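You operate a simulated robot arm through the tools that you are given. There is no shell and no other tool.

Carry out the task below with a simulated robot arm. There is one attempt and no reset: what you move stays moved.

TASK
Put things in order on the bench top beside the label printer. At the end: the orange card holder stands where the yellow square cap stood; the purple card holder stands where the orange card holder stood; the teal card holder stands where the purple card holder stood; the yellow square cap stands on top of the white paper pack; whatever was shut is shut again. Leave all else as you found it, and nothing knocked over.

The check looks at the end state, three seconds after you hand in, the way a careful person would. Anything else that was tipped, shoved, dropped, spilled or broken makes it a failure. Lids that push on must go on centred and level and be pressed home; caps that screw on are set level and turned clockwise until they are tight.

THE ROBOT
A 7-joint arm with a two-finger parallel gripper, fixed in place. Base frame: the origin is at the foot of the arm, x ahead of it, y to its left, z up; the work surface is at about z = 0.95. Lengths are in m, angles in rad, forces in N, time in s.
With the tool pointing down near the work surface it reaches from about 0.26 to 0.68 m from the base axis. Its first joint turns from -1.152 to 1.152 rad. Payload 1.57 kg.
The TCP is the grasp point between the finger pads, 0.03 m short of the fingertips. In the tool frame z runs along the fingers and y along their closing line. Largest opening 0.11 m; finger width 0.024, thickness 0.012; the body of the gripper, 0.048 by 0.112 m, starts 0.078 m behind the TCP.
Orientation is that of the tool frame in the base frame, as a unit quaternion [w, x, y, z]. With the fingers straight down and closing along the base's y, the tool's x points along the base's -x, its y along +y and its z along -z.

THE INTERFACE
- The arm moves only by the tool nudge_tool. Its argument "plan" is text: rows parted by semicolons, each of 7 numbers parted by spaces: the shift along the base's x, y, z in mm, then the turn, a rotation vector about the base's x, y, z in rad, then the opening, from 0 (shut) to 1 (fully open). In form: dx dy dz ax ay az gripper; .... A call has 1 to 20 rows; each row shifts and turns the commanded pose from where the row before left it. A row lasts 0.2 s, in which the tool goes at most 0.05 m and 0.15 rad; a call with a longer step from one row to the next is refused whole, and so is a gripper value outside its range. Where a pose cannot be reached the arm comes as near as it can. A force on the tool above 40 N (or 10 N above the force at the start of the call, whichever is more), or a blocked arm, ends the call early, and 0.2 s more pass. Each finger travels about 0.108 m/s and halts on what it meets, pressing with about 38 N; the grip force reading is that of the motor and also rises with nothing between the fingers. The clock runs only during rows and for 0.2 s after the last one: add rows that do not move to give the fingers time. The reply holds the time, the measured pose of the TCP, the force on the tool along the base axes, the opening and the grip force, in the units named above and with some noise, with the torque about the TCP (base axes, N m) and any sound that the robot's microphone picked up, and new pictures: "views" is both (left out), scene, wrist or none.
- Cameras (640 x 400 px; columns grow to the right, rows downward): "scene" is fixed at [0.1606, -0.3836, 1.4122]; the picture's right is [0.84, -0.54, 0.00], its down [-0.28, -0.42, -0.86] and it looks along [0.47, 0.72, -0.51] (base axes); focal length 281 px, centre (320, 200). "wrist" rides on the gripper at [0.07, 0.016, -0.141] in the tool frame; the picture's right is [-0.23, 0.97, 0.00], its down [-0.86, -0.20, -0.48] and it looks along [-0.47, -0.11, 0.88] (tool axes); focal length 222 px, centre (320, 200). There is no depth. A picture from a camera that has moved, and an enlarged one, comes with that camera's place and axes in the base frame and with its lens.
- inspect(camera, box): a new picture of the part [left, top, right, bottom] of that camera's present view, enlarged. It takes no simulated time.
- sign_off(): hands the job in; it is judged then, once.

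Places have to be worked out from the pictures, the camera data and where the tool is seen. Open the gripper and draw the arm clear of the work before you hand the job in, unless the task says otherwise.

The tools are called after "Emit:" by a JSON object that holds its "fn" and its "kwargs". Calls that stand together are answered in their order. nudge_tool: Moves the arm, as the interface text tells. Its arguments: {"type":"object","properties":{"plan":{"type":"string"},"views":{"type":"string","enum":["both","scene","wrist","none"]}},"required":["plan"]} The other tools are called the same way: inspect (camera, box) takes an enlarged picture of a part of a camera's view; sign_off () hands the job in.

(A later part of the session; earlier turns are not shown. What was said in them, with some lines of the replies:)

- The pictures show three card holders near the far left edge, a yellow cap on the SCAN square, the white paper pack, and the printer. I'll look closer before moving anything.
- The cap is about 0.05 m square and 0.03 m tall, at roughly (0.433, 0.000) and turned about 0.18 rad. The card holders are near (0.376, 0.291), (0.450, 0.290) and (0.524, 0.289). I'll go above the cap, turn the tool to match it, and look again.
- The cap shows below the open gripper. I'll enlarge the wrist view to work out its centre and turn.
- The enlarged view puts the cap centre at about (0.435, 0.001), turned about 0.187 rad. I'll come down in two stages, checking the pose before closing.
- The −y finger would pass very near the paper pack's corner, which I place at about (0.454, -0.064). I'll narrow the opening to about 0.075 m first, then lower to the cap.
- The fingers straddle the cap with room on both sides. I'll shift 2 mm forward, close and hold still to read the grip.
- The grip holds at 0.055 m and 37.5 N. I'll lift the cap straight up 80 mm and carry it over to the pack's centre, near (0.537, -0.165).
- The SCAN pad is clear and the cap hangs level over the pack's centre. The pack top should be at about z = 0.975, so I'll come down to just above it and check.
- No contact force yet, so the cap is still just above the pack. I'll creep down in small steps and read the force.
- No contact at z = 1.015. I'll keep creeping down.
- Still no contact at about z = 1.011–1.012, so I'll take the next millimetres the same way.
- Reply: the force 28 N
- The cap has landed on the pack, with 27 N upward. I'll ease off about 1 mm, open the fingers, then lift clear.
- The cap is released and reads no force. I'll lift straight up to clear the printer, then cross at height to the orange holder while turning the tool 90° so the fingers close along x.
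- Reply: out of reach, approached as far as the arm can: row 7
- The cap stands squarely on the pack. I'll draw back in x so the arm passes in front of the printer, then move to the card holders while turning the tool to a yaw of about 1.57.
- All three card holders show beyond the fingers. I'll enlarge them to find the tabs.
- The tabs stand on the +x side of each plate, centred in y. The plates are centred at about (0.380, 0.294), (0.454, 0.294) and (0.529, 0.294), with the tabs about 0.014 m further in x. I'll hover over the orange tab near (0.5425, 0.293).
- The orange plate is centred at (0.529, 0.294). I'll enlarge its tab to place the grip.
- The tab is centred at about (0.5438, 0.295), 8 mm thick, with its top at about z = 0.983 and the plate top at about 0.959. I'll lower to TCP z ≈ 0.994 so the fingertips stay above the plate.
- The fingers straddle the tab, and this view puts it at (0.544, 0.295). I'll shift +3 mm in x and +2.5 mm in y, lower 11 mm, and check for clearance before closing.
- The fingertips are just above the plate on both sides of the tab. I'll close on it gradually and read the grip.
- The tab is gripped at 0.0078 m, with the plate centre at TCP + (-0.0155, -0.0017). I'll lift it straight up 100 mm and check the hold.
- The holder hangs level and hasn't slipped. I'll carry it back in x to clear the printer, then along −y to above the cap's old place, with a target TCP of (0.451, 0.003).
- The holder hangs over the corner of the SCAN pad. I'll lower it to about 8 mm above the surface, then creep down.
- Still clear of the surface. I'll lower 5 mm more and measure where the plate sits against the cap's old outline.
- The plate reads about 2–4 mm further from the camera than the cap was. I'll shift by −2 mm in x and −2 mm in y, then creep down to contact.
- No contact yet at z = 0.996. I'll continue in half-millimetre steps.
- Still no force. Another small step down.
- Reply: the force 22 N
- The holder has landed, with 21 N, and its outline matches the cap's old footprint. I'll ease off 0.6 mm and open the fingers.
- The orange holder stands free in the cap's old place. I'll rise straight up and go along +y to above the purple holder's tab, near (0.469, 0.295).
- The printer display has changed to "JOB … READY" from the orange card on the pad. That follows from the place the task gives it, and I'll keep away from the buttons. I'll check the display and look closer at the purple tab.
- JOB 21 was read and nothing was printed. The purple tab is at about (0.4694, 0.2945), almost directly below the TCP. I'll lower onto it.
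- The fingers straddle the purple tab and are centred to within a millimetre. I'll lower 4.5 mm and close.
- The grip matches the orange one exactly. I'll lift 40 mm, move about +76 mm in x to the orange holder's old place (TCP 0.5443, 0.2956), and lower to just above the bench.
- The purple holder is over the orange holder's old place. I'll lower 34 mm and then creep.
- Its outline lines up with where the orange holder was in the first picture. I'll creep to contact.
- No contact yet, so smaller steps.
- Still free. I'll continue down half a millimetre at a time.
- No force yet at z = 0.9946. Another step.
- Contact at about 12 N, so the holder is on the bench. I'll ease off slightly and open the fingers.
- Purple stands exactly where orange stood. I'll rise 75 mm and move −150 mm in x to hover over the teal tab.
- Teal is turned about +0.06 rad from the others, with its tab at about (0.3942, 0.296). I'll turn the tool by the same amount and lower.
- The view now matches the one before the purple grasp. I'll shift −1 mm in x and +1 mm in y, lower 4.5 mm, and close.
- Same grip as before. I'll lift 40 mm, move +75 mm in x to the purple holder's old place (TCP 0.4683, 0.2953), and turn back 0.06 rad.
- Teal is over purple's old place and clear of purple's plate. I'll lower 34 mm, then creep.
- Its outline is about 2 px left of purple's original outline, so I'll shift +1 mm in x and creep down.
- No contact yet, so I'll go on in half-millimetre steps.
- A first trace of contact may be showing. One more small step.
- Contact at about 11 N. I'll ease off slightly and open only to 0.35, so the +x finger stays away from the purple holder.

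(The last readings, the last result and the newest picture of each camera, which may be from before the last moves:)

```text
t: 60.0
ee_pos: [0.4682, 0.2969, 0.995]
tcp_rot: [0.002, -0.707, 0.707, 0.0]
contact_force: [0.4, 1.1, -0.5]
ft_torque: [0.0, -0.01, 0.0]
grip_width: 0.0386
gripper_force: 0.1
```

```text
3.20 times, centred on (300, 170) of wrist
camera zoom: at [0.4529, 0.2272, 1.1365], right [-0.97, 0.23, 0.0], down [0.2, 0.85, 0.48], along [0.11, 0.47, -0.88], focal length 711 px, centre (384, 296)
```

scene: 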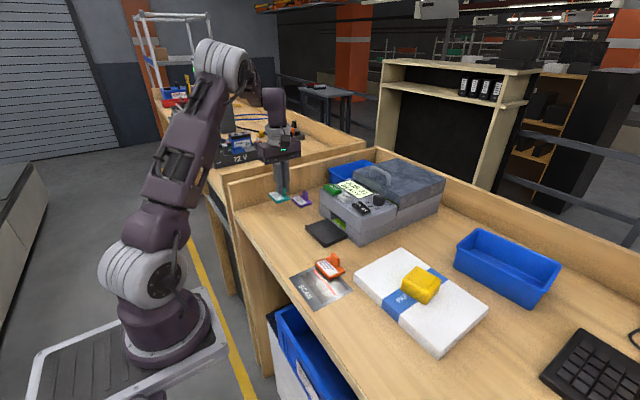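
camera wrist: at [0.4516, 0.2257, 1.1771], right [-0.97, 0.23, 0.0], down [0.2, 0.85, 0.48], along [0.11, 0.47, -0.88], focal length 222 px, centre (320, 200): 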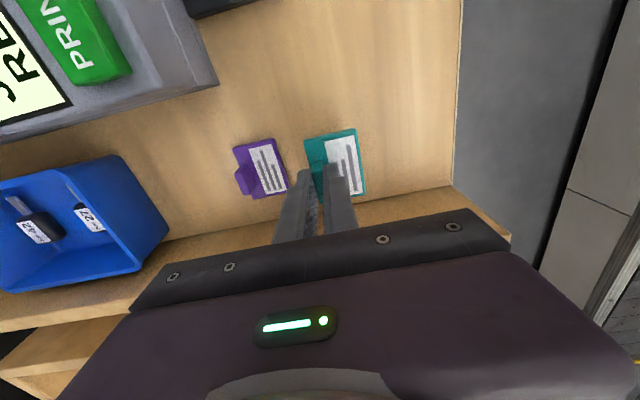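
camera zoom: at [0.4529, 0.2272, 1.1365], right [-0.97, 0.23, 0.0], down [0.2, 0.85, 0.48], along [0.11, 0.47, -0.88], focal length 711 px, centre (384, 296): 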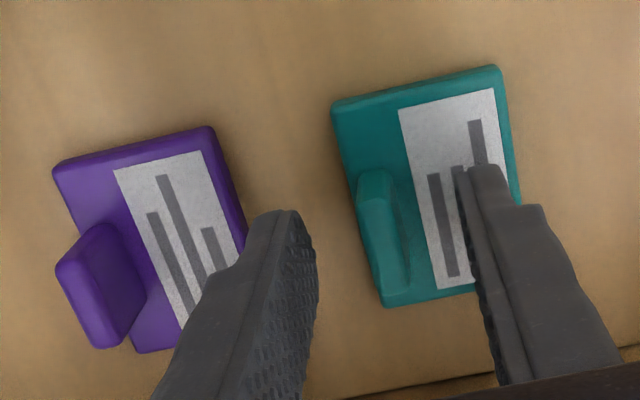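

Teal stands free in purple's old place and the fingers are clear of both holders. I'll rise straight up and draw back toward −x for a last look.

Emit:
{"fn": "nudge_tool", "kwargs": {"plan": "0 0 8 0 0 0 0.35; 0 0 20 0 0 0 0.35; 0 0 30 0 0 0 0.35; 0 0 40 0 0 0 0.35; 0 0 40 0 0 0 0.35; 0 0 40 0 0 0 0.4; -20 -20 10 0 0 0 0.5; -20 -30 0 0 0 -0.1 0.5; -20 -35 0 0 0 -0.14 0.5; -20 -35 0 0 0 -0.14 0.5; 0 0 0 0 0 0 0.5; 0 0 0 0 0 0 0.5", "views": "both"}}

Emit:
{"fn": "inspect", "kwargs": {"camera": "scene", "box": [230, 170, 350, 245]}}

Emit:
{"fn": "inspect", "kwargs": {"camera": "scene", "box": [280, 220, 480, 345]}}

Emit:
{"fn": "inspect", "kwargs": {"camera": "scene", "box": [300, 150, 460, 250]}}

```text
t: 62.6
ee_pos: [0.3888, 0.1754, 1.1811]
tcp_rot: [0.002, -0.561, 0.828, -0.001]
contact_force: [0.2, 0.3, -0.3]
ft_torque: [0.02, -0.02, -0.01]
grip_width: 0.0552
gripper_force: 0.1
camera wrist: at [0.348, 0.1181, 1.3237], right [-0.82, 0.57, 0.0], down [0.5, 0.72, 0.48], along [0.28, 0.39, -0.88], focal length 222 px, centre (320, 200)
```

scene: 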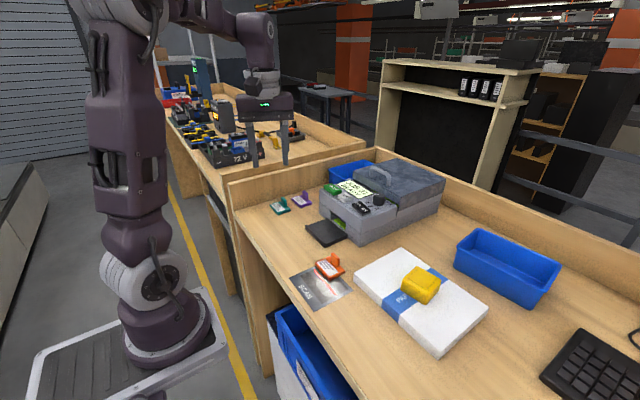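
wrist: 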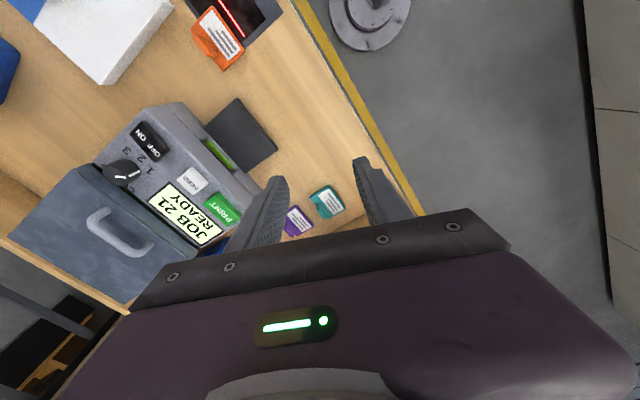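

```text
5.33 times, centred on (290, 208) of scene
camera zoom: at [0.1606, -0.3836, 1.4122], right [0.84, -0.54, 0.0], down [-0.28, -0.42, -0.86], along [0.47, 0.72, -0.51], focal length 1497 px, centre (480, 160)
```

zoom: 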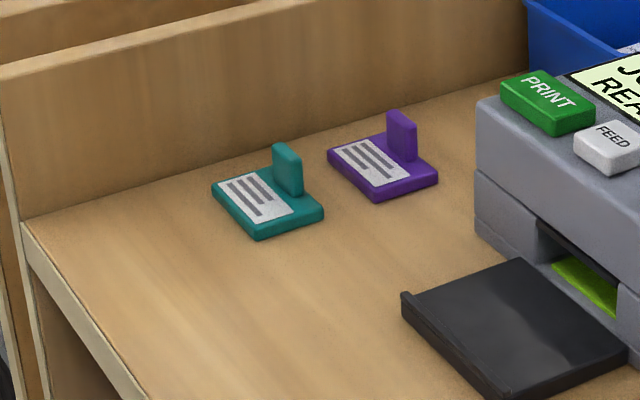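

```text
3.20 times, centred on (380, 282) of scene
camera zoom: at [0.1606, -0.3836, 1.4122], right [0.84, -0.54, 0.0], down [-0.28, -0.42, -0.86], along [0.47, 0.72, -0.51], focal length 898 px, centre (128, -64)
```

zoom: 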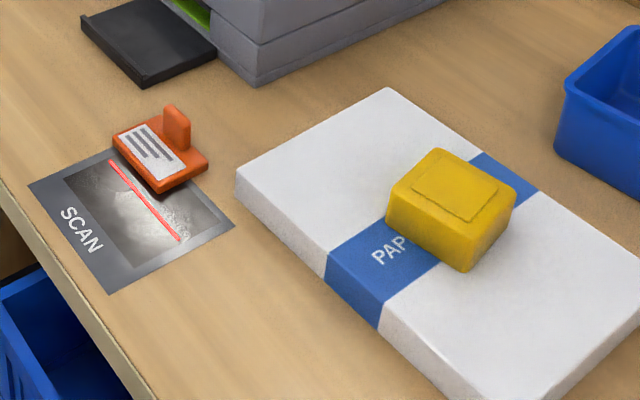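

```text
4.00 times, centred on (380, 200) of scene
camera zoom: at [0.1606, -0.3836, 1.4122], right [0.84, -0.54, 0.0], down [-0.28, -0.42, -0.86], along [0.47, 0.72, -0.51], focal length 1123 px, centre (80, 200)
```

zoom: 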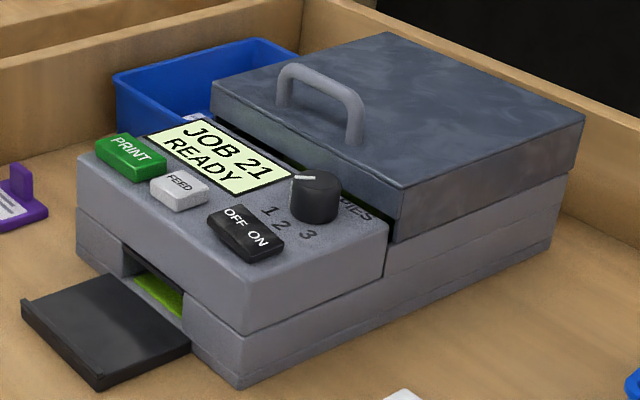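

Everything is in place: orange on the cap's old spot, purple on orange's, teal on purple's, the cap level on the pack. The printer lid is shut and the controls are unchanged. I'll open the gripper fully and raise the arm a little more before handing in.

Emit:
{"fn": "nudge_tool", "kwargs": {"plan": "0 -20 20 0 0 0 0.8; 0 -20 20 0 0 0 1; 0 0 0 0 0 0 1; 0 0 0 0 0 0 1", "views": "scene"}}

```text
t: 63.6
ee_pos: [0.3907, 0.1352, 1.223]
tcp_rot: [0.002, -0.562, 0.827, 0.0]
contact_force: [0.5, 0.4, 0.7]
ft_torque: [-0.03, 0.02, -0.01]
grip_width: 0.11
gripper_force: 0.0
```

scene: 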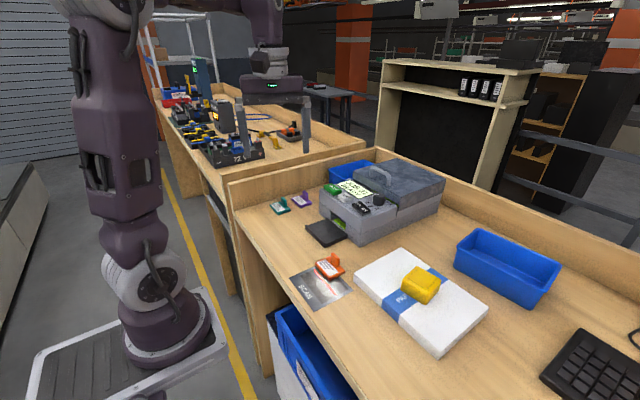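

The gripper is fully open, the arm is clear of the bench, and all the objects are standing still in place. I'm handing in.

Emit:
{"fn": "sign_off", "kwargs": {}}

```text
The job is handed in.
```

I've handed the job in, with all four items where the task asked. Positions below are judged from the camera views:

| Item | Now stands | How close |
|---|---|---|
| Orange card holder | where the yellow cap stood | within about 3–5 mm |
| Purple card holder | where orange stood | matches orange's original outline |
| Teal card holder | where purple stood | within about 1–2 mm |
| Yellow cap | level on the paper pack, near its centre | – |

- **Printer display:** it changed from "JOB -- SCAN CARD" to "JOB 21 READY". The cap's old place overlaps the scan pad, so the orange card was read when I set it down. I pressed none of the printer's controls, and nothing had printed when I last looked.
- **Teal's angle:** it was originally turned about 0.06 rad from the other two. I set it down at purple's angle instead.
- **Everything else:** I opened nothing, and the printer lid is still shut. Nothing was knocked over, and the paper pack did not shift visibly. I left the gripper open and the arm clear of the bench.
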